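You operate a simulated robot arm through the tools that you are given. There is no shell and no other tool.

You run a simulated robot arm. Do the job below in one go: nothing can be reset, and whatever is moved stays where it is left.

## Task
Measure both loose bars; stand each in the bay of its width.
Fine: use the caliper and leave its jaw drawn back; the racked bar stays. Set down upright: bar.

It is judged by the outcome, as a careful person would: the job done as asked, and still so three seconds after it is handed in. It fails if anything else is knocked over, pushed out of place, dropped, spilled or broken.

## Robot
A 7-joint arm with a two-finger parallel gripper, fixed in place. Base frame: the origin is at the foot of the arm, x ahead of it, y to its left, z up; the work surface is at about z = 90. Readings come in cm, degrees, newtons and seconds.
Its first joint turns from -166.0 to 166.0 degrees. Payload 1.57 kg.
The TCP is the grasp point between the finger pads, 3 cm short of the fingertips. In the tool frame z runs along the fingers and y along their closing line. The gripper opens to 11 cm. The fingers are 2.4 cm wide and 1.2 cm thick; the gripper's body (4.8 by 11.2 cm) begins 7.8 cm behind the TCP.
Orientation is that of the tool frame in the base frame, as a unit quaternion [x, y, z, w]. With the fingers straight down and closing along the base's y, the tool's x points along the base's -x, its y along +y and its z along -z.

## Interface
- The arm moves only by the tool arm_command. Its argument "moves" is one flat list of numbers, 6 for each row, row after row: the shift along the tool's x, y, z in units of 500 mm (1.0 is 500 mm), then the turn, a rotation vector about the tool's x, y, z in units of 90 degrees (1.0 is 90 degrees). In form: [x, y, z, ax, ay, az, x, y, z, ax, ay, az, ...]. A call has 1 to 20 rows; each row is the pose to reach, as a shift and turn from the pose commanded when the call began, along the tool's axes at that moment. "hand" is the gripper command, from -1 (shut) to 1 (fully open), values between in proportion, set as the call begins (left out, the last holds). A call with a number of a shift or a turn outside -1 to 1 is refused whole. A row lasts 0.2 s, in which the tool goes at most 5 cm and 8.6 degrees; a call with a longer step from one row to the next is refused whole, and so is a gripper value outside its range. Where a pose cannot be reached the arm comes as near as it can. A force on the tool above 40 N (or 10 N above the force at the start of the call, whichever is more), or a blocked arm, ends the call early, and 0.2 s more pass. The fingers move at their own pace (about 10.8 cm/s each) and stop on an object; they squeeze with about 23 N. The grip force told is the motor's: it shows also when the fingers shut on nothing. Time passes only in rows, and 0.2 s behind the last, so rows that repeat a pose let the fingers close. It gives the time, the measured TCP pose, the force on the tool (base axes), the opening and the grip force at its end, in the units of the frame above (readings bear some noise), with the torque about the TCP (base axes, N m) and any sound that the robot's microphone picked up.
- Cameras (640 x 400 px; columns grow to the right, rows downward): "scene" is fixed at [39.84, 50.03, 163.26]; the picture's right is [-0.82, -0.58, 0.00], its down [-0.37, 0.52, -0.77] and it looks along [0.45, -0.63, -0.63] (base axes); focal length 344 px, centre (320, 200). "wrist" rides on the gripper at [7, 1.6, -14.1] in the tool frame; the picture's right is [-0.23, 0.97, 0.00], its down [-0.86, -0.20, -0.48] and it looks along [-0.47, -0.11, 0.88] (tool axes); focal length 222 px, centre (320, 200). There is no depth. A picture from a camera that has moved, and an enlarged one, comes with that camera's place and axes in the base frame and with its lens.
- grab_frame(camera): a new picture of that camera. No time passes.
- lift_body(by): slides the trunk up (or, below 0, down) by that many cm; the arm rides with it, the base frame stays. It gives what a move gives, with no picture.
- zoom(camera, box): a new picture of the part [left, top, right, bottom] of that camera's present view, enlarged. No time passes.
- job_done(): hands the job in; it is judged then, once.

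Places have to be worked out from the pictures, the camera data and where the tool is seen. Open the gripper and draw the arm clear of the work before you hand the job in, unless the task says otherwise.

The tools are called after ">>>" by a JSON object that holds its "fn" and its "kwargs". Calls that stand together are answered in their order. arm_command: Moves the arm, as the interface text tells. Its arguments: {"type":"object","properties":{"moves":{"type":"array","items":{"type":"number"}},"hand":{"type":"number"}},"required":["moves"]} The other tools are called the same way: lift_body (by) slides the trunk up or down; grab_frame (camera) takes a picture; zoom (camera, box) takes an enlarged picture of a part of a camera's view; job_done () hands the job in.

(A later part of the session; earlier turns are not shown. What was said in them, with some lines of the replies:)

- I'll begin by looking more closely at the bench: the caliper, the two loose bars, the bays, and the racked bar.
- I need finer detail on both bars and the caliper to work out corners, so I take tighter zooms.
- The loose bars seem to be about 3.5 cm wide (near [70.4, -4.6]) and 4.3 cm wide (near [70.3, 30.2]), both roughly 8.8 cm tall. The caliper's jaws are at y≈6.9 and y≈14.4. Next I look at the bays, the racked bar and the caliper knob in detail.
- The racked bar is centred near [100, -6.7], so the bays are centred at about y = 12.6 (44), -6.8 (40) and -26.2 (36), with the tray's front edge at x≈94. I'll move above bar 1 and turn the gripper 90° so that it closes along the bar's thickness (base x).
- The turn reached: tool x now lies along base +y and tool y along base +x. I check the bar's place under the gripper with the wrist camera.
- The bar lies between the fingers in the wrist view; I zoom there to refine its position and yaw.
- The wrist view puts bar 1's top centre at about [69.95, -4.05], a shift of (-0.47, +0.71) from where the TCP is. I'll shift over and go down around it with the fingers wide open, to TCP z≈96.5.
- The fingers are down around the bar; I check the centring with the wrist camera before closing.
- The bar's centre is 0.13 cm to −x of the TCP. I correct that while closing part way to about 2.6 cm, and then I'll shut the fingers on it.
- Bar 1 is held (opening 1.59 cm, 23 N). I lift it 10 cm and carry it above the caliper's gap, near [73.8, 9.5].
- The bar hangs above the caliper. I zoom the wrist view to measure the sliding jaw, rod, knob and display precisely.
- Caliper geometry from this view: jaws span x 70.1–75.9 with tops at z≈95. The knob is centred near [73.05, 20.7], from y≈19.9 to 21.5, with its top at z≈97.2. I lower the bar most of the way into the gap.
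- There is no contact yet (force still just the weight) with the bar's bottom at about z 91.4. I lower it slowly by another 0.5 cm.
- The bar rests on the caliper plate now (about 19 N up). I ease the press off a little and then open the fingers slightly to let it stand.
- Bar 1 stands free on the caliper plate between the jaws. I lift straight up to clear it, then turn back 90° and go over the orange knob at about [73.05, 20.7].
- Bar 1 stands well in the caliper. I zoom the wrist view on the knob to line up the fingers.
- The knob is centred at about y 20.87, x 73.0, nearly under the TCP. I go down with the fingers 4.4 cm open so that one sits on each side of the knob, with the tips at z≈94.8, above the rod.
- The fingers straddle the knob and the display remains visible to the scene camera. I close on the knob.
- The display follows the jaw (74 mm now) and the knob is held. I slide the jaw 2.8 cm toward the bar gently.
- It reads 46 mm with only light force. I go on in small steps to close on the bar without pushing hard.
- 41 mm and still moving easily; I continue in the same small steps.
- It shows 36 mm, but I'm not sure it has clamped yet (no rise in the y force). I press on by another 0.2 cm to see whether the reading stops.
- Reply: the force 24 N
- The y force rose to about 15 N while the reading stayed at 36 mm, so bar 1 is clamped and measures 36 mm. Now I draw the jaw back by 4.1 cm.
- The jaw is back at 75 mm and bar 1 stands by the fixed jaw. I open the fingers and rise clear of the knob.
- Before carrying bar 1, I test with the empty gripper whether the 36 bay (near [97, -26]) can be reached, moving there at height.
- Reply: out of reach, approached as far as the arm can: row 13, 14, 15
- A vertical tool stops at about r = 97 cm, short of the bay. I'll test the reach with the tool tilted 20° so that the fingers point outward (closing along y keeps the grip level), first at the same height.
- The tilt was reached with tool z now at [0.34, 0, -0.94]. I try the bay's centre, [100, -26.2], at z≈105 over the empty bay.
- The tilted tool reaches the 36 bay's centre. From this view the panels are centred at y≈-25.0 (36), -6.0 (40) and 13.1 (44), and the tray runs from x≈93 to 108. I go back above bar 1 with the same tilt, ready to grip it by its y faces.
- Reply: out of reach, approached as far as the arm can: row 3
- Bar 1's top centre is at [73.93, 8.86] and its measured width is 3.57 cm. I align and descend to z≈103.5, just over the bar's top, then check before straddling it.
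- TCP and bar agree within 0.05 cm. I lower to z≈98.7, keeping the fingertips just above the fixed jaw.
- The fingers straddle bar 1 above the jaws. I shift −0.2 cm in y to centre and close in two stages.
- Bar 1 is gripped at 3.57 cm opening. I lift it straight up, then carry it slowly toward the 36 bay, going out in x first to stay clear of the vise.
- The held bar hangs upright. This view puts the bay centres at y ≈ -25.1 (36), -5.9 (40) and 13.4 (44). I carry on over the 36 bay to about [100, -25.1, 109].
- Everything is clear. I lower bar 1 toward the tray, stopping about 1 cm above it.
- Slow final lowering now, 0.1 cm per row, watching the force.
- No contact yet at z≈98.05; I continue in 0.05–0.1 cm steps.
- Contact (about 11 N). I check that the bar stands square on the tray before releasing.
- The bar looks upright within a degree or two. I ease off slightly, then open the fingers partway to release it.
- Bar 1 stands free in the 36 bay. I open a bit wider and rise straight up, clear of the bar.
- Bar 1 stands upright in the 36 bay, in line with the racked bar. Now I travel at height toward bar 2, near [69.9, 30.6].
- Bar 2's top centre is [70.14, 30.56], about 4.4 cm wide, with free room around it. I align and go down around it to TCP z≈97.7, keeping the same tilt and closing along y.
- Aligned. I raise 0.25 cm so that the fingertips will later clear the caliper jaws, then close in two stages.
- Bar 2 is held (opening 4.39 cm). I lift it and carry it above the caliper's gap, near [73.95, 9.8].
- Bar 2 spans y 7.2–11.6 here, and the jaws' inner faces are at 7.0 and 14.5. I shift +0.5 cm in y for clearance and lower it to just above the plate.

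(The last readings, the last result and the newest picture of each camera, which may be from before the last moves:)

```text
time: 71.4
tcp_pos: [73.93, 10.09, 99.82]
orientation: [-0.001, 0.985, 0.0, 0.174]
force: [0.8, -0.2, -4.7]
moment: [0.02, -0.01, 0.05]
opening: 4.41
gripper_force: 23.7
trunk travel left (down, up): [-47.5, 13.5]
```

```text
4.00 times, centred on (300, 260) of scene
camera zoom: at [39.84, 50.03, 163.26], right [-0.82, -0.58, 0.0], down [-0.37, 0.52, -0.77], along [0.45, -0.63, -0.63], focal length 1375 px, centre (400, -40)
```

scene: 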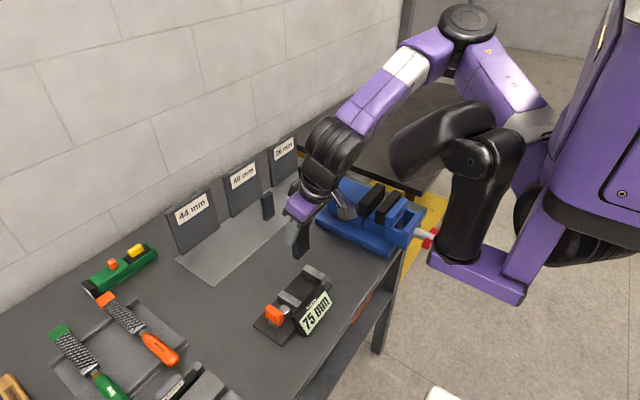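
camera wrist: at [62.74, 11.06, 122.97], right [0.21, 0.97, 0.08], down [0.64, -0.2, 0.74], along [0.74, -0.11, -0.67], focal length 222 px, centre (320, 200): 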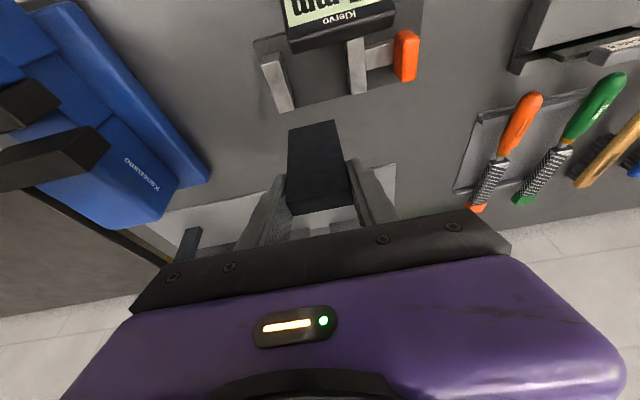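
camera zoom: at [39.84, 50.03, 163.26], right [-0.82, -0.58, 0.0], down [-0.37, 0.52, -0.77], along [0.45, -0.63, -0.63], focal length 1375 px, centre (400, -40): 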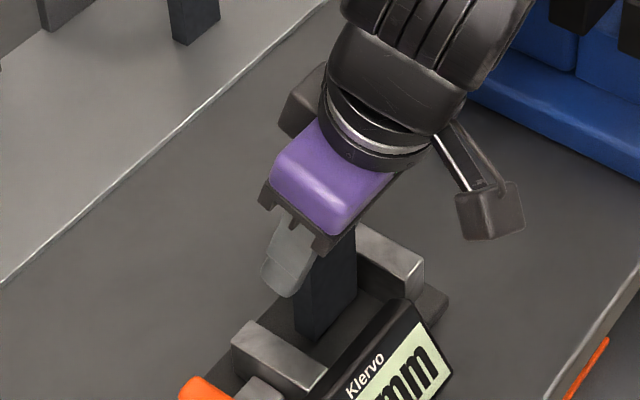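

The bar is between the jaws and clear of both. I lower slowly, checking the force.

>>> {"fn": "arm_command", "kwargs": {"moves": [0.001, 0, 0.0028, 0, 0, 0, 0.0021, 0, 0.0056, 0, 0, 0, 0.0031, 0, 0.0085, 0, 0, 0, 0.0041, 0, 0.0113, 0, 0, 0, 0.0048, 0, 0.0131, 0, 0, 0, 0.0055, 0, 0.015, 0, 0, 0]}}

```text
time: 72.8
tcp_pos: [74.03, 10.16, 99.15]
orientation: [0.0, 0.985, 0.0, 0.173]
force: [0.2, -0.3, -5.1]
moment: [0.02, -0.01, -0.02]
opening: 4.39
gripper_force: 23.3
trunk travel left (down, up): [-47.5, 13.5]
```

>>> {"fn": "arm_command", "kwargs": {"moves": [0.0007, 0, 0.0019, 0, 0, 0, 0.0014, 0, 0.0038, 0, 0, 0, 0.0021, 0, 0.0056, 0, 0, 0]}}

```text
time: 73.6
tcp_pos: [74.06, 10.12, 98.91]
orientation: [-0.001, 0.985, 0.0, 0.175]
force: [-6.2, -3.3, 14.5]
moment: [-0.17, 0.49, 0.03]
opening: 4.41
gripper_force: 23.0
trunk travel left (down, up): [-47.5, 13.5]
```

Contact at z≈98.9. I ease off and open the fingers modestly to release.

>>> {"fn": "arm_command", "kwargs": {"moves": [-0.0005, 0, -0.0014, 0, 0, 0, -0.001, 0, -0.0026, 0, 0, 0]}}

>>> {"fn": "arm_command", "kwargs": {"moves": [0, 0, 0, 0, 0, 0, 0, 0, 0, 0, 0, 0, 0, 0, 0, 0, 0, 0], "hand": 0.03}}

>>> {"fn": "zoom", "kwargs": {"camera": "wrist", "box": [230, 60, 430, 220]}}

>>> {"fn": "zoom", "kwargs": {"camera": "scene", "box": [250, 210, 350, 310]}}

```text
time: 74.2
tcp_pos: [74.05, 10.13, 99.0]
orientation: [0.0, 0.985, 0.0, 0.173]
force: [-1.2, -2.1, 4.9]
moment: [-0.03, -0.01, 0.0]
opening: 4.41
gripper_force: 22.8
trunk travel left (down, up): [-47.5, 13.5]
```

```text
time: 75.0
tcp_pos: [74.11, 10.34, 98.96]
orientation: [0.0, 0.985, 0.0, 0.174]
force: [-0.2, -0.1, -0.2]
moment: [-0.01, -0.01, 0.0]
opening: 5.69
gripper_force: 0.0
trunk travel left (down, up): [-47.5, 13.5]
```

```text
2.50 times, centred on (330, 140) of wrist
camera zoom: at [62.62, 11.89, 109.99], right [0.21, 0.97, 0.08], down [0.64, -0.2, 0.74], along [0.74, -0.11, -0.67], focal length 555 px, centre (295, 350)
```

zoom: 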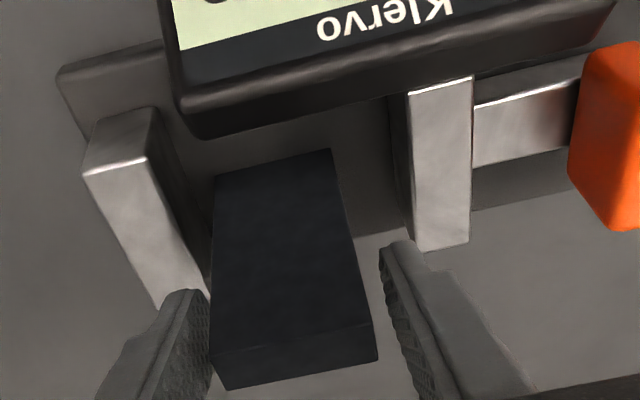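

```text
4.00 times, centred on (300, 260) of scene
camera zoom: at [39.84, 50.03, 163.26], right [-0.82, -0.58, 0.0], down [-0.37, 0.52, -0.77], along [0.45, -0.63, -0.63], focal length 1375 px, centre (400, -40)
```

zoom: 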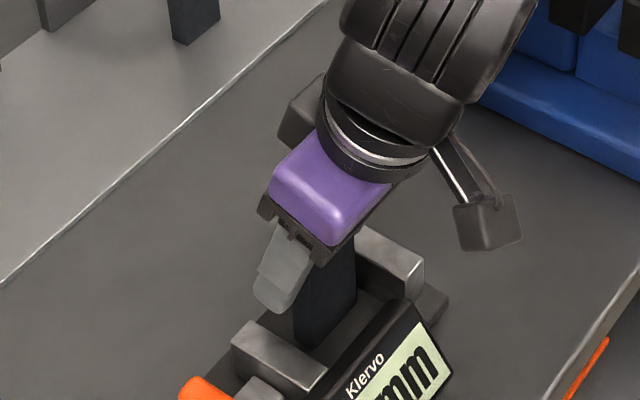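

Bar 2 stands free in the caliper. I rise straight up, then move over the knob and bring the tool back to vertical.

>>> {"fn": "arm_command", "kwargs": {"moves": [-0.0069, 0, -0.0188, 0, 0, 0, -0.0309, 0, -0.0845, 0, 0, 0, -0.06, 0, -0.1643, 0, 0, 0, -0.0892, 0, -0.2441, 0, 0, 0, -0.0844, 0.0535, -0.2462, 0, 0.0556, 0, -0.0795, 0.107, -0.2482, 0, 0.1111, 0, -0.0747, 0.1605, -0.2503, 0, 0.1667, 0, -0.0698, 0.214, -0.2523, 0, 0.2222, 0, -0.0698, 0.214, -0.2523, 0, 0.2222, 0]}}

>>> {"fn": "zoom", "kwargs": {"camera": "wrist", "box": [180, 70, 400, 230]}}

>>> {"fn": "zoom", "kwargs": {"camera": "scene", "box": [220, 220, 360, 350]}}

```text
time: 77.0
tcp_pos: [73.06, 21.02, 112.12]
orientation: [-0.001, 1.0, 0.0, 0.0]
force: [0.1, -0.2, -0.3]
moment: [0.01, -0.02, 0.02]
opening: 5.67
gripper_force: 0.1
trunk travel left (down, up): [-47.5, 13.5]
```

```text
2.50 times, centred on (290, 150) of wrist
camera zoom: at [66.09, 22.73, 126.36], right [0.23, 0.97, 0.0], down [0.86, -0.2, 0.48], along [0.47, -0.11, -0.88], focal length 555 px, centre (395, 325)
```

zoom: 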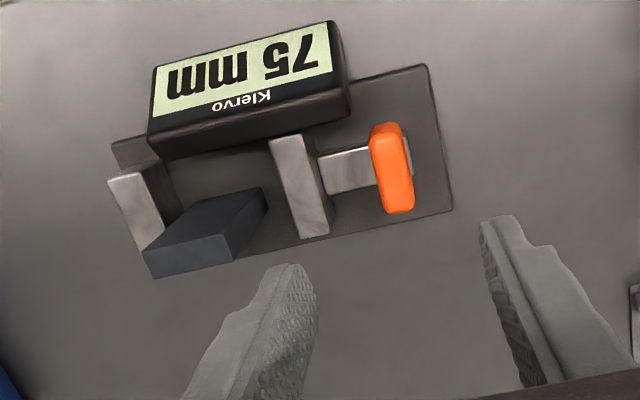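

```text
3.08 times, centred on (290, 285) of scene
camera zoom: at [39.84, 50.03, 163.26], right [-0.82, -0.58, 0.0], down [-0.37, 0.52, -0.77], along [0.45, -0.63, -0.63], focal length 1058 px, centre (412, -62)
```

zoom: 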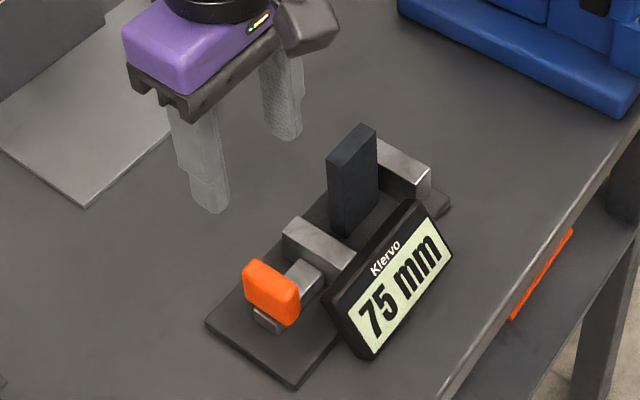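

The tool is vertical over the knob (knob y≈20.9). I narrow to 4.4 cm, go down to straddle it and close.

>>> {"fn": "arm_command", "kwargs": {"moves": [0, -0.004, 0.03, 0, 0, 0, 0, -0.004, 0.1, 0, 0, 0, 0, -0.004, 0.17, 0, 0, 0, 0, -0.004, 0.23, 0, 0, 0, 0, -0.004, 0.27, 0, 0, 0, 0, -0.004, 0.287, 0, 0, 0, 0, -0.004, 0.287, 0, 0, 0], "hand": -0.2}}

>>> {"fn": "zoom", "kwargs": {"camera": "wrist", "box": [190, 70, 440, 250]}}

```text
time: 78.6
tcp_pos: [72.85, 20.62, 97.43]
orientation: [0.001, 1.0, 0.0, 0.0]
force: [-0.1, -0.1, 0.6]
moment: [-0.01, -0.01, -0.01]
opening: 4.4
gripper_force: 0.2
trunk travel left (down, up): [-47.5, 13.5]
```

```text
2.22 times, centred on (315, 160) of wrist
camera zoom: at [65.97, 22.34, 111.7], right [0.23, 0.97, 0.0], down [0.86, -0.2, 0.48], along [0.47, -0.11, -0.88], focal length 494 px, centre (331, 289)
```

zoom: 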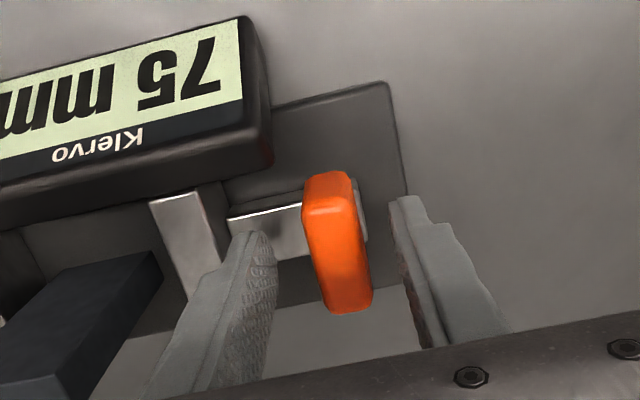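

>>> {"fn": "arm_command", "kwargs": {"moves": [0, 0.002, 0, 0, 0, 0, 0, 0.002, 0, 0, 0, 0, 0, 0.002, 0, 0, 0, 0], "hand": -0.6}}

>>> {"fn": "arm_command", "kwargs": {"moves": [0, 0, 0, 0, 0, 0, 0, 0, 0, 0, 0, 0, 0, 0, 0, 0, 0, 0], "hand": -1}}

>>> {"fn": "arm_command", "kwargs": {"moves": [0, -0.005, 0, 0, 0, 0, 0, -0.01, 0, 0, 0, 0, 0, -0.015, 0, 0, 0, 0, 0, -0.02, 0, 0, 0, 0, 0, -0.025, 0, 0, 0, 0, 0, -0.03, 0, 0, 0, 0, 0, -0.034, 0, 0, 0, 0, 0, -0.037, 0, 0, 0, 0, 0, -0.04, 0, 0, 0, 0]}}

>>> {"fn": "zoom", "kwargs": {"camera": "scene", "box": [220, 230, 350, 350]}}

```text
time: 79.4
tcp_pos: [73.06, 20.65, 97.57]
orientation: [0.0, 1.0, 0.0, 0.0]
force: [-0.6, -0.4, -0.6]
moment: [-0.03, 0.01, -0.03]
opening: 2.2
gripper_force: 0.1
trunk travel left (down, up): [-47.5, 13.5]
```

```text
time: 80.2
tcp_pos: [73.05, 20.72, 97.5]
orientation: [0.0, 1.0, 0.0, 0.0]
force: [0.2, 0.3, 0.4]
moment: [-0.04, 0.05, -0.04]
opening: 1.75
gripper_force: 32.4
trunk travel left (down, up): [-47.5, 13.5]
```

```text
time: 82.2
tcp_pos: [73.03, 18.71, 97.65]
orientation: [0.0, 1.0, 0.0, 0.0]
force: [13.5, 2.3, -23.5]
moment: [0.04, -0.33, 0.01]
opening: 1.78
gripper_force: 32.5
trunk travel left (down, up): [-47.5, 13.5]
```

```text
3.33 times, centred on (285, 290) of scene
camera zoom: at [39.84, 50.03, 163.26], right [-0.82, -0.58, 0.0], down [-0.37, 0.52, -0.77], along [0.45, -0.63, -0.63], focal length 1146 px, centre (437, -100)
```

zoom: 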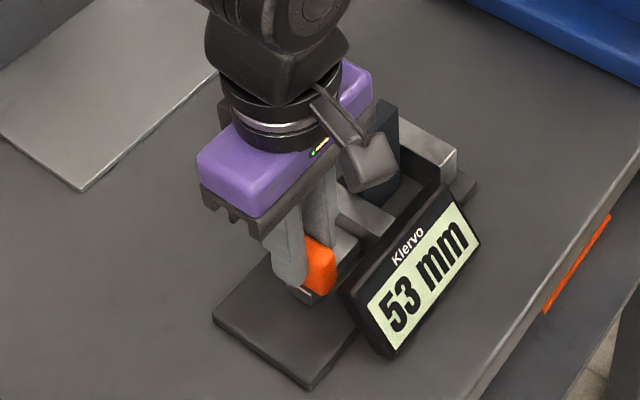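

It reads 53 mm. There is some side load from drift (pulling down about 23 N), so I ease 0.12 cm down and 0.06 cm in +x while moving on in small steps.

>>> {"fn": "arm_command", "kwargs": {"moves": [-0.0006, -0.001, 0.0012, 0, 0, 0, -0.0012, -0.003, 0.0024, 0, 0, 0, -0.0012, -0.006, 0.0024, 0, 0, 0, -0.0012, -0.009, 0.0024, 0, 0, 0, -0.0012, -0.012, 0.0024, 0, 0, 0]}}

>>> {"fn": "zoom", "kwargs": {"camera": "scene", "box": [220, 230, 350, 350]}}

```text
time: 83.4
tcp_pos: [73.03, 18.18, 97.67]
orientation: [0.0, 1.0, 0.0, 0.0]
force: [2.0, 2.4, -4.5]
moment: [0.05, 0.98, -0.07]
opening: 1.77
gripper_force: 32.5
trunk travel left (down, up): [-47.5, 13.5]
```

```text
3.33 times, centred on (285, 290) of scene
camera zoom: at [39.84, 50.03, 163.26], right [-0.82, -0.58, 0.0], down [-0.37, 0.52, -0.77], along [0.45, -0.63, -0.63], focal length 1146 px, centre (437, -100)
```

zoom: 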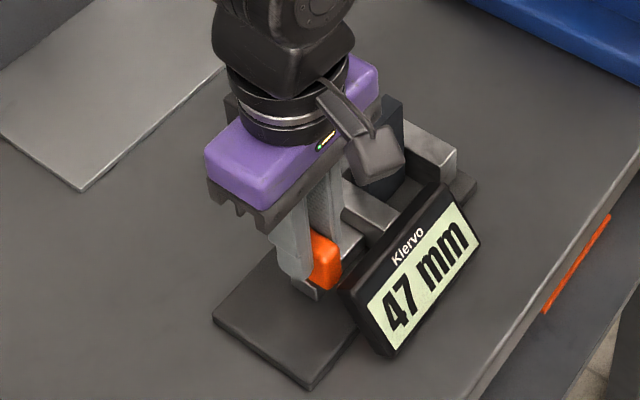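

It reads 47 mm with light forces. I go on by 0.05–0.1 cm steps toward the clamp.

>>> {"fn": "arm_command", "kwargs": {"moves": [0, -0.001, 0, 0, 0, 0, 0, -0.002, 0, 0, 0, 0, 0, -0.003, 0, 0, 0, 0, 0, -0.004, 0, 0, 0, 0, 0, -0.005, 0, 0, 0, 0]}}

>>> {"fn": "zoom", "kwargs": {"camera": "scene", "box": [220, 230, 350, 350]}}

```text
time: 84.6
tcp_pos: [73.04, 17.99, 97.73]
orientation: [0.0, 1.0, 0.001, 0.001]
force: [-4.5, 2.3, 10.3]
moment: [0.03, -0.52, -0.12]
opening: 1.78
gripper_force: 32.5
trunk travel left (down, up): [-47.5, 13.5]
```

```text
3.33 times, centred on (285, 290) of scene
camera zoom: at [39.84, 50.03, 163.26], right [-0.82, -0.58, 0.0], down [-0.37, 0.52, -0.77], along [0.45, -0.63, -0.63], focal length 1146 px, centre (437, -100)
```

zoom: 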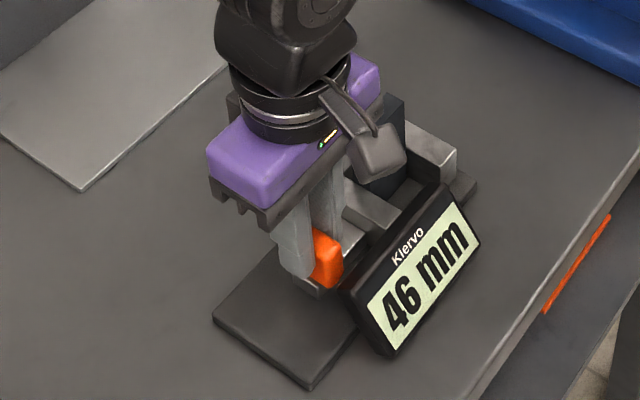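

>>> {"fn": "arm_command", "kwargs": {"moves": [0, -0.001, -0.0006, 0, 0, 0, 0, -0.002, -0.001, 0, 0, 0, 0, -0.003, -0.001, 0, 0, 0, 0, -0.004, -0.001, 0, 0, 0]}}

>>> {"fn": "zoom", "kwargs": {"camera": "scene", "box": [220, 230, 350, 350]}}

```text
time: 85.6
tcp_pos: [73.02, 17.86, 97.68]
orientation: [0.0, 1.0, 0.0, -0.001]
force: [0.1, 4.6, 4.5]
moment: [-0.01, 0.09, 0.0]
opening: 1.77
gripper_force: 33.3
trunk travel left (down, up): [-47.5, 13.5]
```

```text
3.33 times, centred on (285, 290) of scene
camera zoom: at [39.84, 50.03, 163.26], right [-0.82, -0.58, 0.0], down [-0.37, 0.52, -0.77], along [0.45, -0.63, -0.63], focal length 1146 px, centre (437, -100)
```

zoom: 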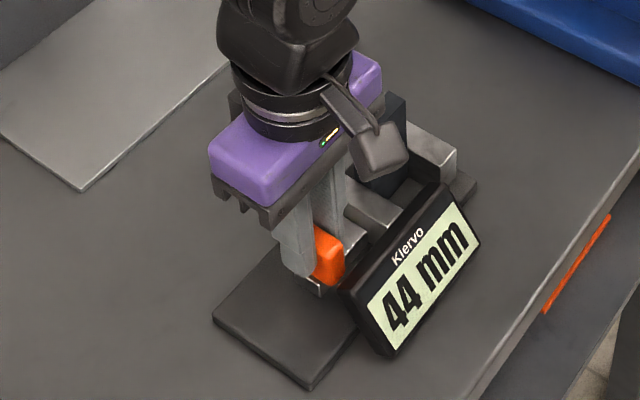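

It shows 44 mm with the y force just starting to rise. I press 0.15 cm further to confirm it is clamped there.

>>> {"fn": "arm_command", "kwargs": {"moves": [0, -0.001, 0, 0, 0, 0, 0, -0.002, 0, 0, 0, 0, 0, -0.003, 0, 0, 0, 0]}}

>>> {"fn": "zoom", "kwargs": {"camera": "scene", "box": [220, 230, 350, 350]}}

```text
time: 86.4
tcp_pos: [72.96, 17.75, 97.61]
orientation: [-0.001, 1.0, 0.002, 0.001]
force: [2.8, 16.4, 18.9]
moment: [0.19, 0.65, -0.17]
opening: 1.76
gripper_force: 32.8
trunk travel left (down, up): [-47.5, 13.5]
```

```text
3.33 times, centred on (285, 290) of scene
camera zoom: at [39.84, 50.03, 163.26], right [-0.82, -0.58, 0.0], down [-0.37, 0.52, -0.77], along [0.45, -0.63, -0.63], focal length 1146 px, centre (437, -100)
```

zoom: 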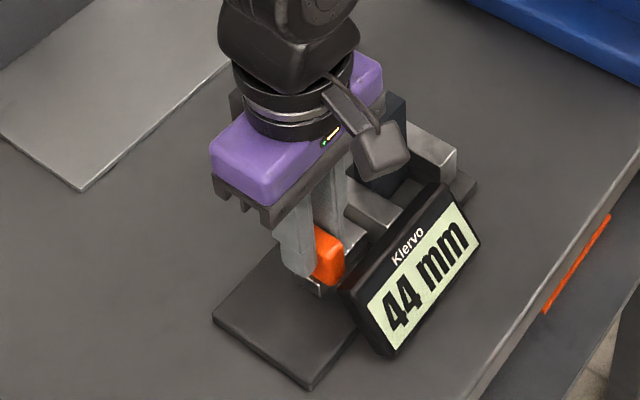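

Bar 2 is clamped at 44 mm (y force up to 16 N, reading steady). Now I draw the jaw back 3.3 cm.

>>> {"fn": "arm_command", "kwargs": {"moves": [0, 0.003, -0.001, 0, 0, 0, 0, 0.007, -0.002, 0, 0, 0, 0, 0.013, -0.002, 0, 0, 0, 0, 0.02, -0.002, 0, 0, 0, 0, 0.027, -0.002, 0, 0, 0, 0, 0.034, -0.002, 0, 0, 0, 0, 0.041, -0.002, 0, 0, 0, 0, 0.048, -0.002, 0, 0, 0, 0, 0.055, -0.002, 0, 0, 0, 0, 0.062, -0.002, 0, 0, 0, 0, 0.066, -0.002, 0, 0, 0, 0, 0.067, -0.002, 0, 0, 0]}}

>>> {"fn": "zoom", "kwargs": {"camera": "scene", "box": [220, 230, 350, 350]}}

```text
time: 89.0
tcp_pos: [72.95, 20.85, 97.64]
orientation: [0.0, 1.0, 0.0, -0.001]
force: [-6.3, -1.1, -26.5]
moment: [-0.02, 0.23, -0.03]
opening: 1.77
gripper_force: 32.7
trunk travel left (down, up): [-47.5, 13.5]
```

```text
3.33 times, centred on (285, 290) of scene
camera zoom: at [39.84, 50.03, 163.26], right [-0.82, -0.58, 0.0], down [-0.37, 0.52, -0.77], along [0.45, -0.63, -0.63], focal length 1146 px, centre (437, -100)
```

zoom: 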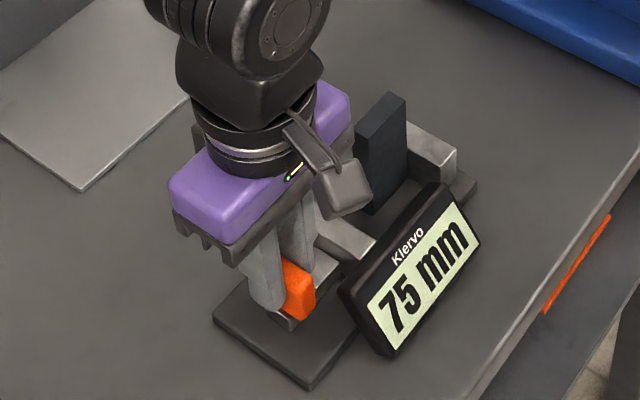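

It reads 75 mm again. I relieve the vertical load, nudge 0.1 cm further back, and look.

>>> {"fn": "arm_command", "kwargs": {"moves": [0, 0.001, 0.0015, 0, 0, 0, 0, 0.002, 0.003, 0, 0, 0, 0, 0.002, 0.003, 0, 0, 0]}}

>>> {"fn": "zoom", "kwargs": {"camera": "scene", "box": [220, 230, 350, 350]}}

```text
time: 89.8
tcp_pos: [73.02, 21.01, 97.69]
orientation: [0.0, 1.0, 0.001, 0.001]
force: [-3.2, -2.0, -10.1]
moment: [-0.1, 0.87, -0.07]
opening: 1.77
gripper_force: 32.1
trunk travel left (down, up): [-47.5, 13.5]
```

```text
3.33 times, centred on (285, 290) of scene
camera zoom: at [39.84, 50.03, 163.26], right [-0.82, -0.58, 0.0], down [-0.37, 0.52, -0.77], along [0.45, -0.63, -0.63], focal length 1146 px, centre (437, -100)
```

zoom: 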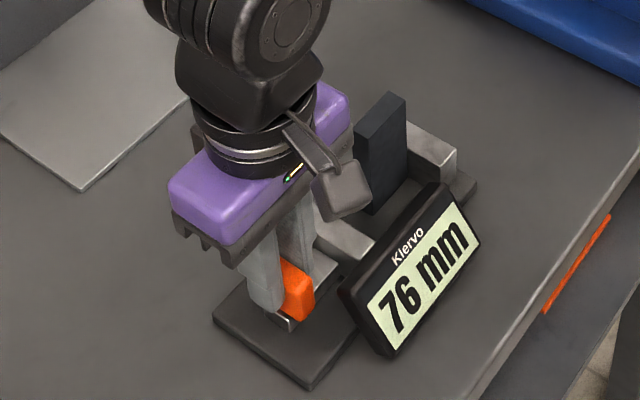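

It reads 76 mm, fully drawn back. I release the knob and rise to z≈112, then re-tilt by 20° and go above bar 2.

>>> {"fn": "arm_command", "kwargs": {"moves": [0, 0, 0, 0, 0, 0, 0, 0, 0, 0, 0, 0, 0, 0, 0, 0, 0, 0], "hand": -0.2}}

>>> {"fn": "arm_command", "kwargs": {"moves": [0, 0, -0.03, 0, 0, 0, 0, 0, -0.09, 0, 0, 0, 0, 0, -0.17, 0, 0, 0, 0, 0, -0.25, 0, 0, 0, 0, 0, -0.33, 0, 0, 0, 0, 0, -0.38, 0, 0, 0, 0, 0, -0.38, 0, 0, 0]}}

>>> {"fn": "zoom", "kwargs": {"camera": "scene", "box": [220, 220, 360, 350]}}

```text
time: 90.6
tcp_pos: [73.0, 21.04, 97.61]
orientation: [0.0, 1.0, 0.001, 0.0]
force: [-0.2, 0.9, -0.5]
moment: [0.0, -0.01, 0.0]
opening: 4.41
gripper_force: 0.1
trunk travel left (down, up): [-47.5, 13.5]
```

```text
time: 92.2
tcp_pos: [72.96, 20.83, 116.76]
orientation: [0.0, 1.0, 0.0, 0.0]
force: [-0.5, 0.1, 0.2]
moment: [-0.02, 0.01, 0.0]
opening: 4.38
gripper_force: 0.1
trunk travel left (down, up): [-47.5, 13.5]
```

```text
3.08 times, centred on (290, 285) of scene
camera zoom: at [39.84, 50.03, 163.26], right [-0.82, -0.58, 0.0], down [-0.37, 0.52, -0.77], along [0.45, -0.63, -0.63], focal length 1058 px, centre (412, -62)
```

zoom: 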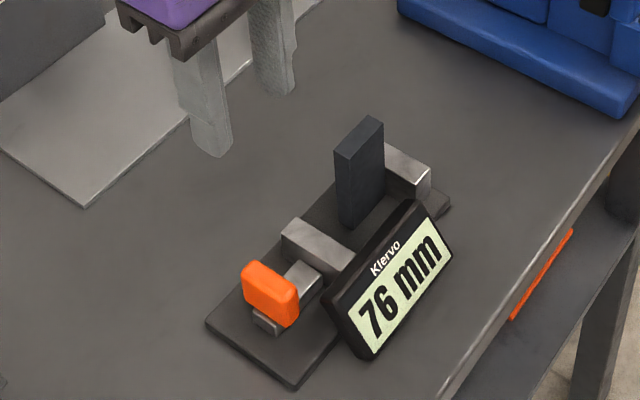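

Bar 2 stands against the fixed jaw. I tilt the tool outward 20° again and move above it, near [73.95, 9.15].

>>> {"fn": "arm_command", "kwargs": {"moves": [-0.0049, -0.0588, 0.0, 0, -0.0556, 0, -0.0097, -0.1175, 0.02, 0, -0.1111, 0, -0.0146, -0.1763, 0.05, 0, -0.1667, 0, -0.0194, -0.235, 0.094, 0, -0.2222, 0, -0.0194, -0.235, 0.094, 0, -0.2222, 0, -0.0194, -0.235, 0.094, 0, -0.2222, 0], "hand": 0.18}}

>>> {"fn": "zoom", "kwargs": {"camera": "wrist", "box": [240, 20, 430, 160]}}

```text
time: 93.6
tcp_pos: [73.97, 9.38, 111.72]
orientation: [0.0, 0.985, 0.0, 0.173]
force: [0.4, 0.3, 0.5]
moment: [0.03, 0.01, -0.01]
opening: 6.49
gripper_force: 0.1
trunk travel left (down, up): [-47.5, 13.5]
```

```text
2.86 times, centred on (335, 90) of wrist
camera zoom: at [62.58, 10.99, 122.81], right [0.21, 0.97, 0.08], down [0.64, -0.2, 0.74], along [0.74, -0.11, -0.67], focal length 635 px, centre (277, 514)
```

zoom: 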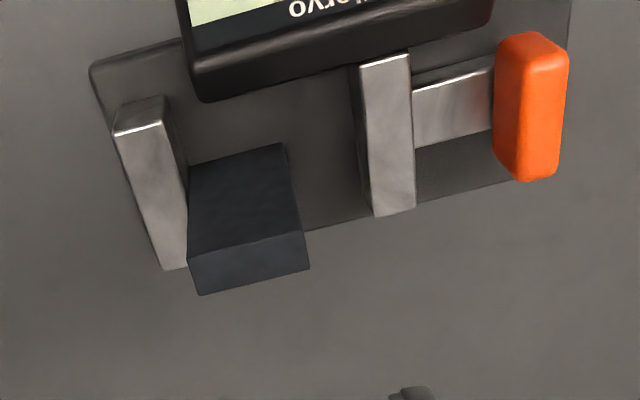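

Bar 2's top centre is [74.0, 9.25]. I descend to straddle it at z≈98.75, keeping the tips above the jaws.

>>> {"fn": "arm_command", "kwargs": {"moves": [0.0, -0.0028, 0.0, 0, 0, 0, 0.0206, -0.0028, 0.0563, 0, 0, 0, 0.0412, -0.0028, 0.1127, 0, 0, 0, 0.0617, -0.0028, 0.169, 0, 0, 0, 0.0755, -0.0028, 0.2066, 0, 0, 0, 0.0844, -0.0028, 0.231, 0, 0, 0, 0.0899, -0.0028, 0.246, 0, 0, 0, 0.0899, -0.0028, 0.246, 0, 0, 0]}}

>>> {"fn": "zoom", "kwargs": {"camera": "wrist", "box": [220, 60, 440, 240]}}

```text
time: 95.4
tcp_pos: [73.97, 9.05, 98.85]
orientation: [-0.001, 0.985, 0.001, 0.173]
force: [-0.6, 0.1, -0.2]
moment: [0.0, 0.03, -0.02]
opening: 6.49
gripper_force: 0.0
trunk travel left (down, up): [-47.5, 13.5]
```

```text
2.22 times, centred on (330, 150) of wrist
camera zoom: at [62.6, 10.77, 109.88], right [0.21, 0.97, 0.08], down [0.64, -0.2, 0.74], along [0.74, -0.11, -0.67], focal length 494 px, centre (298, 311)
```

zoom: 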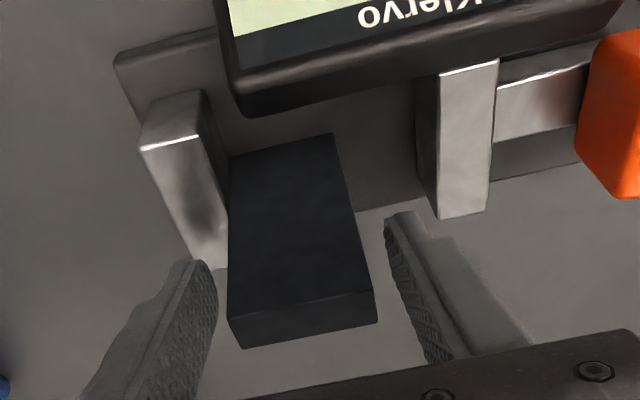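

Well centred over bar 2. I close in two stages.

>>> {"fn": "arm_command", "kwargs": {"moves": [0, 0, 0, 0, 0, 0, 0, 0, 0, 0, 0, 0], "hand": -0.06}}

>>> {"fn": "arm_command", "kwargs": {"moves": [0, 0, 0, 0, 0, 0, 0, 0, 0, 0, 0, 0, 0, 0, 0, 0, 0, 0], "hand": -1}}

```text
time: 96.0
tcp_pos: [74.05, 9.13, 98.97]
orientation: [0.0, 0.985, 0.0, 0.173]
force: [-0.1, 1.0, 0.2]
moment: [-0.01, 0.01, -0.02]
opening: 5.15
gripper_force: 0.1
trunk travel left (down, up): [-47.5, 13.5]
```

```text
time: 96.8
tcp_pos: [74.06, 9.17, 98.96]
orientation: [-0.001, 0.985, 0.002, 0.174]
force: [0.0, 10.1, 0.3]
moment: [0.39, -0.06, -0.03]
opening: 4.38
gripper_force: 23.0
trunk travel left (down, up): [-47.5, 13.5]
```

Bar 2 is gripped (4.38 cm), leaning lightly on the fixed jaw. I ease +0.15 cm off the jaw, lift straight up, and carry it to above the 44 bay at about [100, 13.4, 110].

>>> {"fn": "arm_command", "kwargs": {"moves": [0, 0.003, 0, 0, 0, 0, -0.007, 0.003, -0.0192, 0, 0, 0, -0.025, 0.003, -0.0684, 0, 0, 0, -0.045, 0.003, -0.1231, 0, 0, 0, -0.065, 0.003, -0.1779, 0, 0, 0, -0.085, 0.003, -0.2326, 0, 0, 0, -0.1029, 0.003, -0.2817, 0, 0, 0, -0.1383, 0.0093, -0.2622, 0, 0, 0, -0.1736, 0.0156, -0.2428, 0, 0, 0, -0.209, 0.0219, -0.2233, 0, 0, 0, -0.2444, 0.0282, -0.2038, 0, 0, 0, -0.2798, 0.0345, -0.1844, 0, 0, 0, -0.3151, 0.0408, -0.1649, 0, 0, 0, -0.3505, 0.0472, -0.1454, 0, 0, 0, -0.3859, 0.0535, -0.126, 0, 0, 0, -0.4213, 0.0598, -0.1065, 0, 0, 0, -0.4566, 0.0661, -0.087, 0, 0, 0, -0.492, 0.0724, -0.0675, 0, 0, 0, -0.5274, 0.0787, -0.0481, 0, 0, 0, -0.5628, 0.085, -0.0286, 0, 0, 0]}}

>>> {"fn": "grab_frame", "kwargs": {"camera": "wrist"}}

>>> {"fn": "grab_frame", "kwargs": {"camera": "scene"}}

```text
time: 101.0
tcp_pos: [100.05, 13.57, 109.62]
orientation: [-0.001, 0.985, 0.0, 0.173]
force: [0.0, 1.1, -4.2]
moment: [0.02, -0.02, 0.02]
opening: 4.39
gripper_force: 23.4
trunk travel left (down, up): [-47.5, 13.5]
```

```text
taken
camera wrist: at [88.6, 15.2, 120.72], right [0.21, 0.97, 0.08], down [0.64, -0.2, 0.74], along [0.74, -0.11, -0.67], focal length 222 px, centre (320, 200)
```

wrist: 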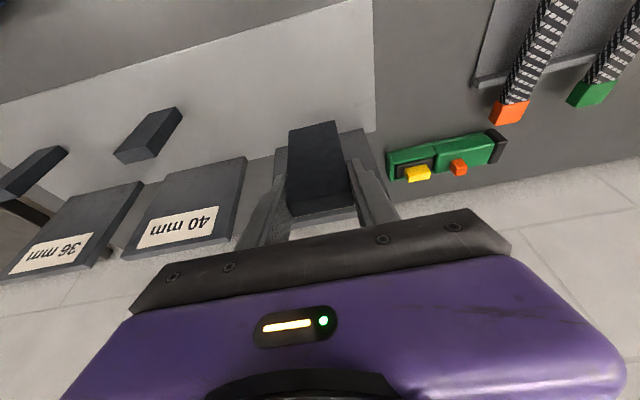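

```text
taken
```

scene: 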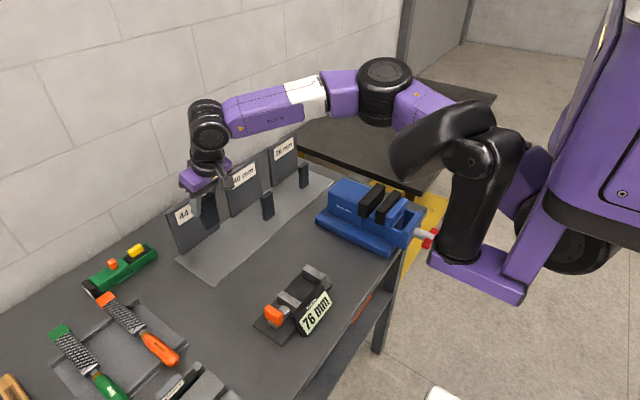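

Over the 44 bay, whose panel is centred at y≈13.2. I shift −0.3 cm in y and lower to about 1 cm above the tray.

>>> {"fn": "arm_command", "kwargs": {"moves": [0.0, -0.006, 0.0, 0, 0, 0, 0.0137, -0.006, 0.0376, 0, 0, 0, 0.0274, -0.006, 0.0751, 0, 0, 0, 0.0412, -0.006, 0.1127, 0, 0, 0, 0.0549, -0.006, 0.1502, 0, 0, 0, 0.0652, -0.006, 0.1784, 0, 0, 0, 0.0706, -0.006, 0.1934, 0, 0, 0, 0.0706, -0.006, 0.1934, 0, 0, 0]}}

>>> {"fn": "zoom", "kwargs": {"camera": "scene", "box": [150, 150, 270, 270]}}

>>> {"fn": "zoom", "kwargs": {"camera": "wrist", "box": [200, 60, 440, 240]}}

```text
time: 102.8
tcp_pos: [99.85, 13.01, 99.63]
orientation: [0.0, 0.985, 0.0, 0.173]
force: [0.6, -0.5, -5.0]
moment: [0.02, -0.07, -0.02]
opening: 4.39
gripper_force: 23.4
trunk travel left (down, up): [-47.5, 13.5]
```

```text
3.33 times, centred on (210, 210) of scene
camera zoom: at [39.84, 50.03, 163.26], right [-0.82, -0.58, 0.0], down [-0.37, 0.52, -0.77], along [0.45, -0.63, -0.63], focal length 1146 px, centre (687, 167)
```

zoom: 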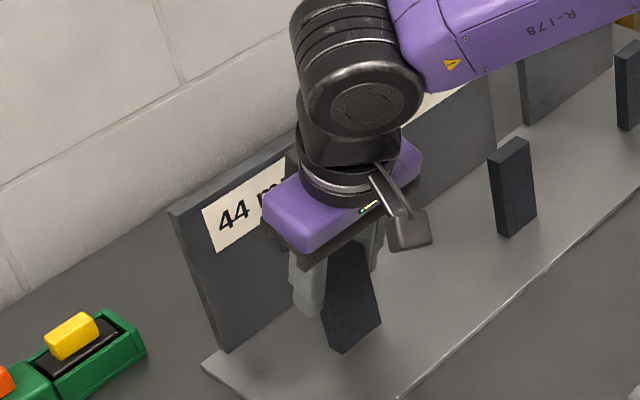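

```text
2.22 times, centred on (320, 150) of wrist
camera zoom: at [88.56, 14.67, 110.5], right [0.21, 0.97, 0.08], down [0.64, -0.2, 0.74], along [0.74, -0.11, -0.67], focal length 494 px, centre (320, 311)
```

zoom: 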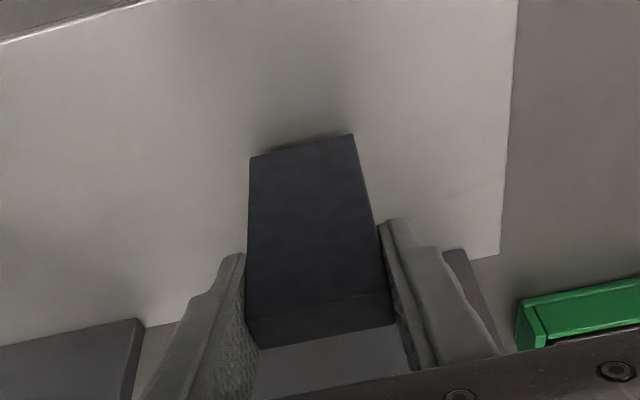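

>>> {"fn": "arm_command", "kwargs": {"moves": [0.0014, 0, 0.0038, 0, 0, 0, 0.0027, 0, 0.0075, 0, 0, 0, 0.0041, 0, 0.0113, 0, 0, 0, 0.0055, 0, 0.015, 0, 0, 0, 0.0062, 0, 0.0169, 0, 0, 0, 0.0069, 0, 0.0188, 0, 0, 0]}}

```text
time: 104.2
tcp_pos: [99.9, 12.89, 98.4]
orientation: [-0.001, 0.985, 0.0, 0.174]
force: [0.2, -0.6, -5.9]
moment: [-0.03, 0.0, 0.0]
opening: 4.42
gripper_force: 22.9
trunk travel left (down, up): [-47.5, 13.5]
```

Not in contact yet at z≈98.4; I continue in 0.05–0.1 cm steps.

>>> {"fn": "arm_command", "kwargs": {"moves": [0.0005, 0, 0.0014, 0, 0, 0, 0.001, 0, 0.0028, 0, 0, 0, 0.0014, 0, 0.0038, 0, 0, 0]}}

```text
time: 105.0
tcp_pos: [100.11, 13.03, 98.29]
orientation: [-0.001, 0.985, 0.001, 0.175]
force: [-3.7, 0.8, 3.8]
moment: [-0.13, 0.3, -0.07]
opening: 4.43
gripper_force: 23.3
trunk travel left (down, up): [-47.5, 13.5]
```

Light contact. I check the bar's attitude before releasing.

>>> {"fn": "zoom", "kwargs": {"camera": "wrist", "box": [200, 60, 440, 240]}}

>>> {"fn": "zoom", "kwargs": {"camera": "scene", "box": [180, 190, 270, 270]}}

```text
2.22 times, centred on (320, 150) of wrist
camera zoom: at [88.57, 14.68, 109.29], right [0.21, 0.97, 0.08], down [0.64, -0.2, 0.74], along [0.74, -0.11, -0.66], focal length 494 px, centre (320, 311)
```

zoom: 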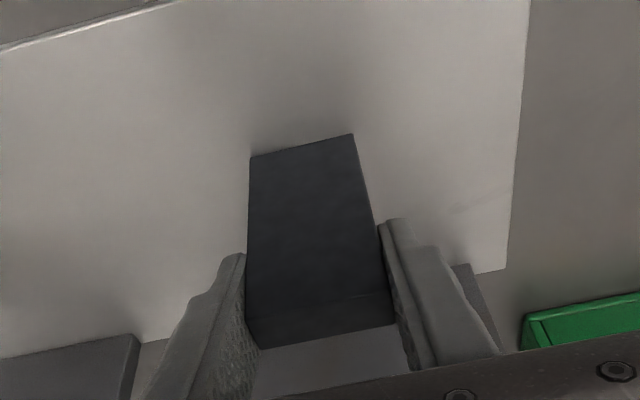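

```text
5.00 times, centred on (225, 230) of scene
camera zoom: at [39.84, 50.03, 163.26], right [-0.82, -0.58, 0.0], down [-0.37, 0.52, -0.77], along [0.45, -0.63, -0.63], focal length 1719 px, centre (795, 50)
```

zoom: 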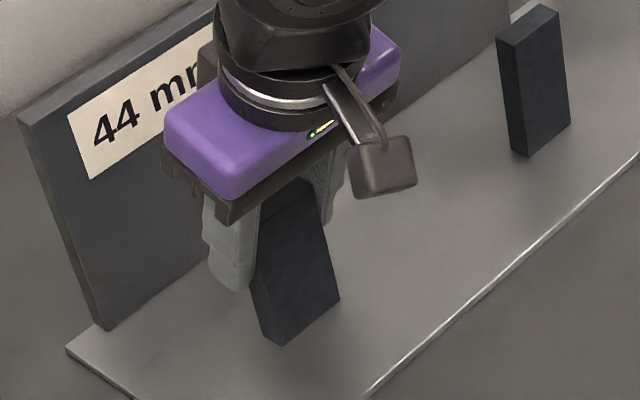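

The bar stands square on the tray in the 44 bay. I open the fingers to release it.

>>> {"fn": "arm_command", "kwargs": {"moves": [0, 0, 0, 0, 0, 0, 0, 0, 0, 0, 0, 0, 0, 0, 0, 0, 0, 0], "hand": 0.03}}

>>> {"fn": "zoom", "kwargs": {"camera": "wrist", "box": [200, 60, 440, 240]}}

>>> {"fn": "zoom", "kwargs": {"camera": "scene", "box": [180, 190, 270, 270]}}

```text
time: 105.8
tcp_pos: [100.02, 12.98, 98.17]
orientation: [0.001, 0.985, -0.001, 0.174]
force: [-0.9, 0.2, 0.1]
moment: [-0.01, 0.0, 0.03]
opening: 5.66
gripper_force: 0.1
trunk travel left (down, up): [-47.5, 13.5]
```

```text
2.22 times, centred on (320, 150) of wrist
camera zoom: at [88.58, 14.64, 109.19], right [0.21, 0.97, 0.08], down [0.64, -0.2, 0.74], along [0.74, -0.11, -0.67], focal length 494 px, centre (320, 311)
```

zoom: 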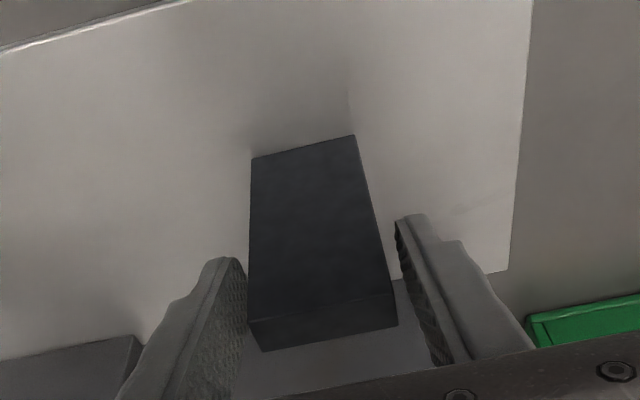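

```text
5.00 times, centred on (225, 230) of scene
camera zoom: at [39.84, 50.03, 163.26], right [-0.82, -0.58, 0.0], down [-0.37, 0.52, -0.77], along [0.45, -0.63, -0.63], focal length 1719 px, centre (795, 50)
```

zoom: 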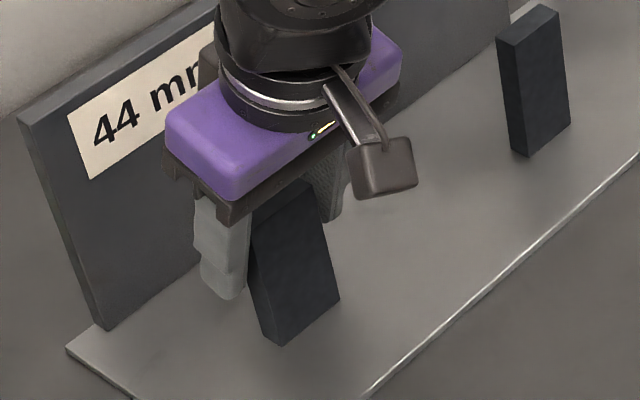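

Bar 2 stands free. I widen the fingers and rise straight up, then draw the arm back toward the robot, well above the bench.

>>> {"fn": "arm_command", "kwargs": {"moves": [0, 0.001, 0, 0, 0, 0, 0, 0.001, 0, 0, 0, 0, -0.0069, 0.001, -0.0188, 0, 0, 0, -0.0206, 0.001, -0.0564, 0, 0, 0, -0.0412, 0.001, -0.1127, 0, 0, 0, -0.0617, 0.001, -0.169, 0, 0, 0, -0.0823, 0.001, -0.2254, 0, 0, 0, -0.0823, 0.001, -0.2254, 0, 0, 0], "hand": 0.2}}

>>> {"fn": "arm_command", "kwargs": {"moves": [0.06, 0, -0.04, 0, 0, 0, 0.12, 0, -0.08, 0, 0, 0, 0.18, -0.02, -0.12, 0, 0, 0, 0.24, -0.04, -0.16, 0, 0, 0, 0.3, -0.06, -0.2, 0, 0, 0, 0.36, -0.08, -0.24, 0, 0, 0, 0.42, -0.1, -0.28, 0, 0, 0, 0.42, -0.1, -0.28, 0, 0, 0]}}

>>> {"fn": "grab_frame", "kwargs": {"camera": "scene"}}

>>> {"fn": "grab_frame", "kwargs": {"camera": "wrist"}}

```text
time: 107.6
tcp_pos: [100.12, 13.21, 110.34]
orientation: [0.0, 0.985, 0.0, 0.173]
force: [0.7, -0.3, 0.2]
moment: [-0.04, -0.01, 0.02]
opening: 6.61
gripper_force: 0.0
trunk travel left (down, up): [-47.5, 13.5]
```

```text
time: 109.4
tcp_pos: [75.26, 7.77, 116.1]
orientation: [0.0, 0.985, 0.0, 0.173]
force: [0.5, -0.6, -0.6]
moment: [0.0, 0.02, 0.0]
opening: 6.62
gripper_force: 0.1
trunk travel left (down, up): [-47.5, 13.5]
```

```text
taken
```

scene: 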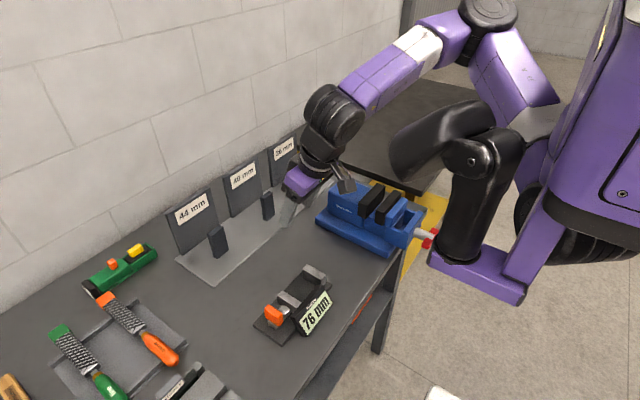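

```text
taken
camera wrist: at [63.98, 9.44, 127.22], right [0.21, 0.97, 0.08], down [0.64, -0.2, 0.74], along [0.74, -0.11, -0.67], focal length 222 px, centre (320, 200)
```

wrist: 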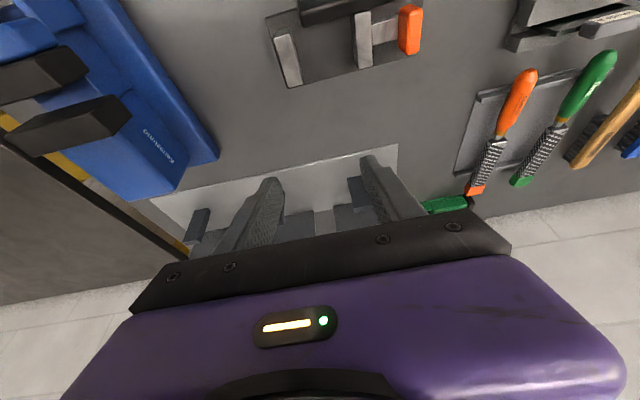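

All three bars stand in their bays and the caliper reads 76 mm, open. I lift the arm higher, bring the tool to vertical and open the gripper fully, then make a final check.

>>> {"fn": "arm_command", "kwargs": {"moves": [-0.015, 0, -0.045, 0, 0.0556, 0, -0.035, 0, -0.1, 0, 0.1111, 0, -0.06, 0, -0.165, 0, 0.1667, 0, -0.0823, 0, -0.2254, 0, 0.2222, 0, -0.0823, 0, -0.2254, 0, 0.2222, 0], "hand": 1}}

>>> {"fn": "zoom", "kwargs": {"camera": "scene", "box": [160, 120, 340, 290]}}

>>> {"fn": "grab_frame", "kwargs": {"camera": "wrist"}}

>>> {"fn": "grab_frame", "kwargs": {"camera": "scene"}}

```text
time: 110.6
tcp_pos: [75.42, 7.99, 128.22]
orientation: [-0.001, 1.0, 0.0, 0.001]
force: [0.1, 0.7, -0.3]
moment: [0.01, -0.01, 0.02]
opening: 10.99
gripper_force: 0.0
trunk travel left (down, up): [-47.5, 13.5]
```

```text
2.35 times, centred on (250, 205) of scene
camera zoom: at [39.84, 50.03, 163.26], right [-0.82, -0.58, 0.0], down [-0.37, 0.52, -0.77], along [0.45, -0.63, -0.63], focal length 809 px, centre (485, 188)
```

zoom: 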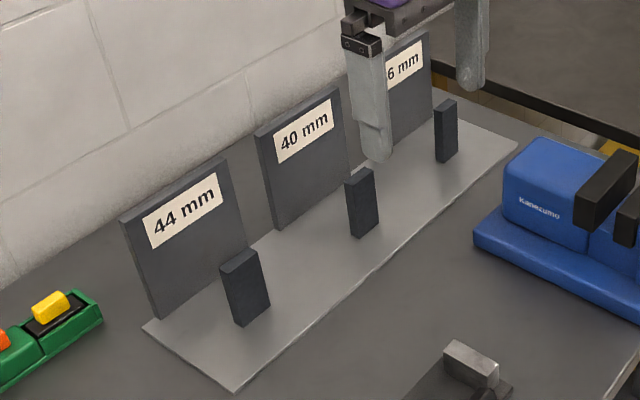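

```text
taken
camera wrist: at [68.39, 9.75, 142.54], right [0.23, 0.97, 0.0], down [0.86, -0.2, 0.48], along [0.47, -0.11, -0.88], focal length 222 px, centre (320, 200)
```

wrist: 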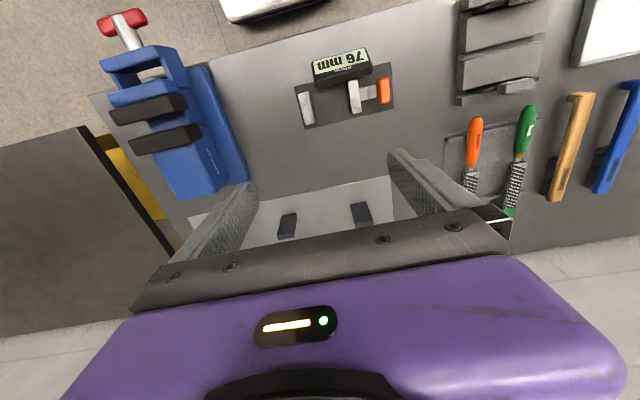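

```text
taken
```

scene: 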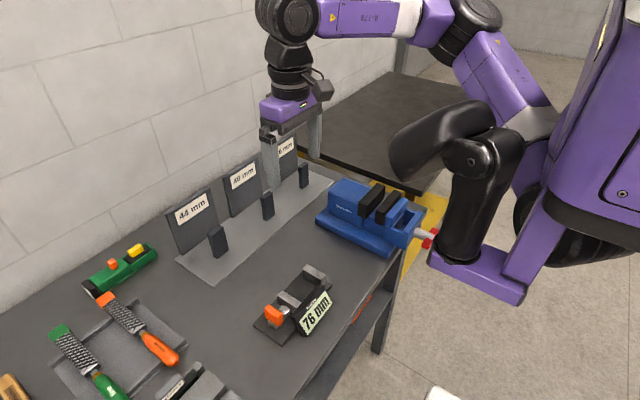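

The final pictures show the 36 mm bar in the 36 bay, the 44 mm bar in the 44 bay and the racked bar untouched. The caliper jaw is drawn back at 76 mm, the gripper is open and the arm is clear. I hand the job in.

>>> {"fn": "job_done", "kwargs": {}}

```text
The job is handed in.
```

Both loose bars are measured and standing upright in their bays; the job is handed in.

| Bar | Caliper reading | Bay |
|---|---|---|
| The one that stood by the vise | 36 mm | 36 mm |
| The one that stood by the trays | 44 mm | 44 mm |

On each bar the caliper reading held steady as I pressed the jaw a little harder.

The caliper jaw is drawn back and reads 76 mm; it read 75 mm at the start. The racked bar in the 40 mm bay was not touched. The final pictures show nothing knocked over or out of place. The gripper is open and the arm is clear of the work.
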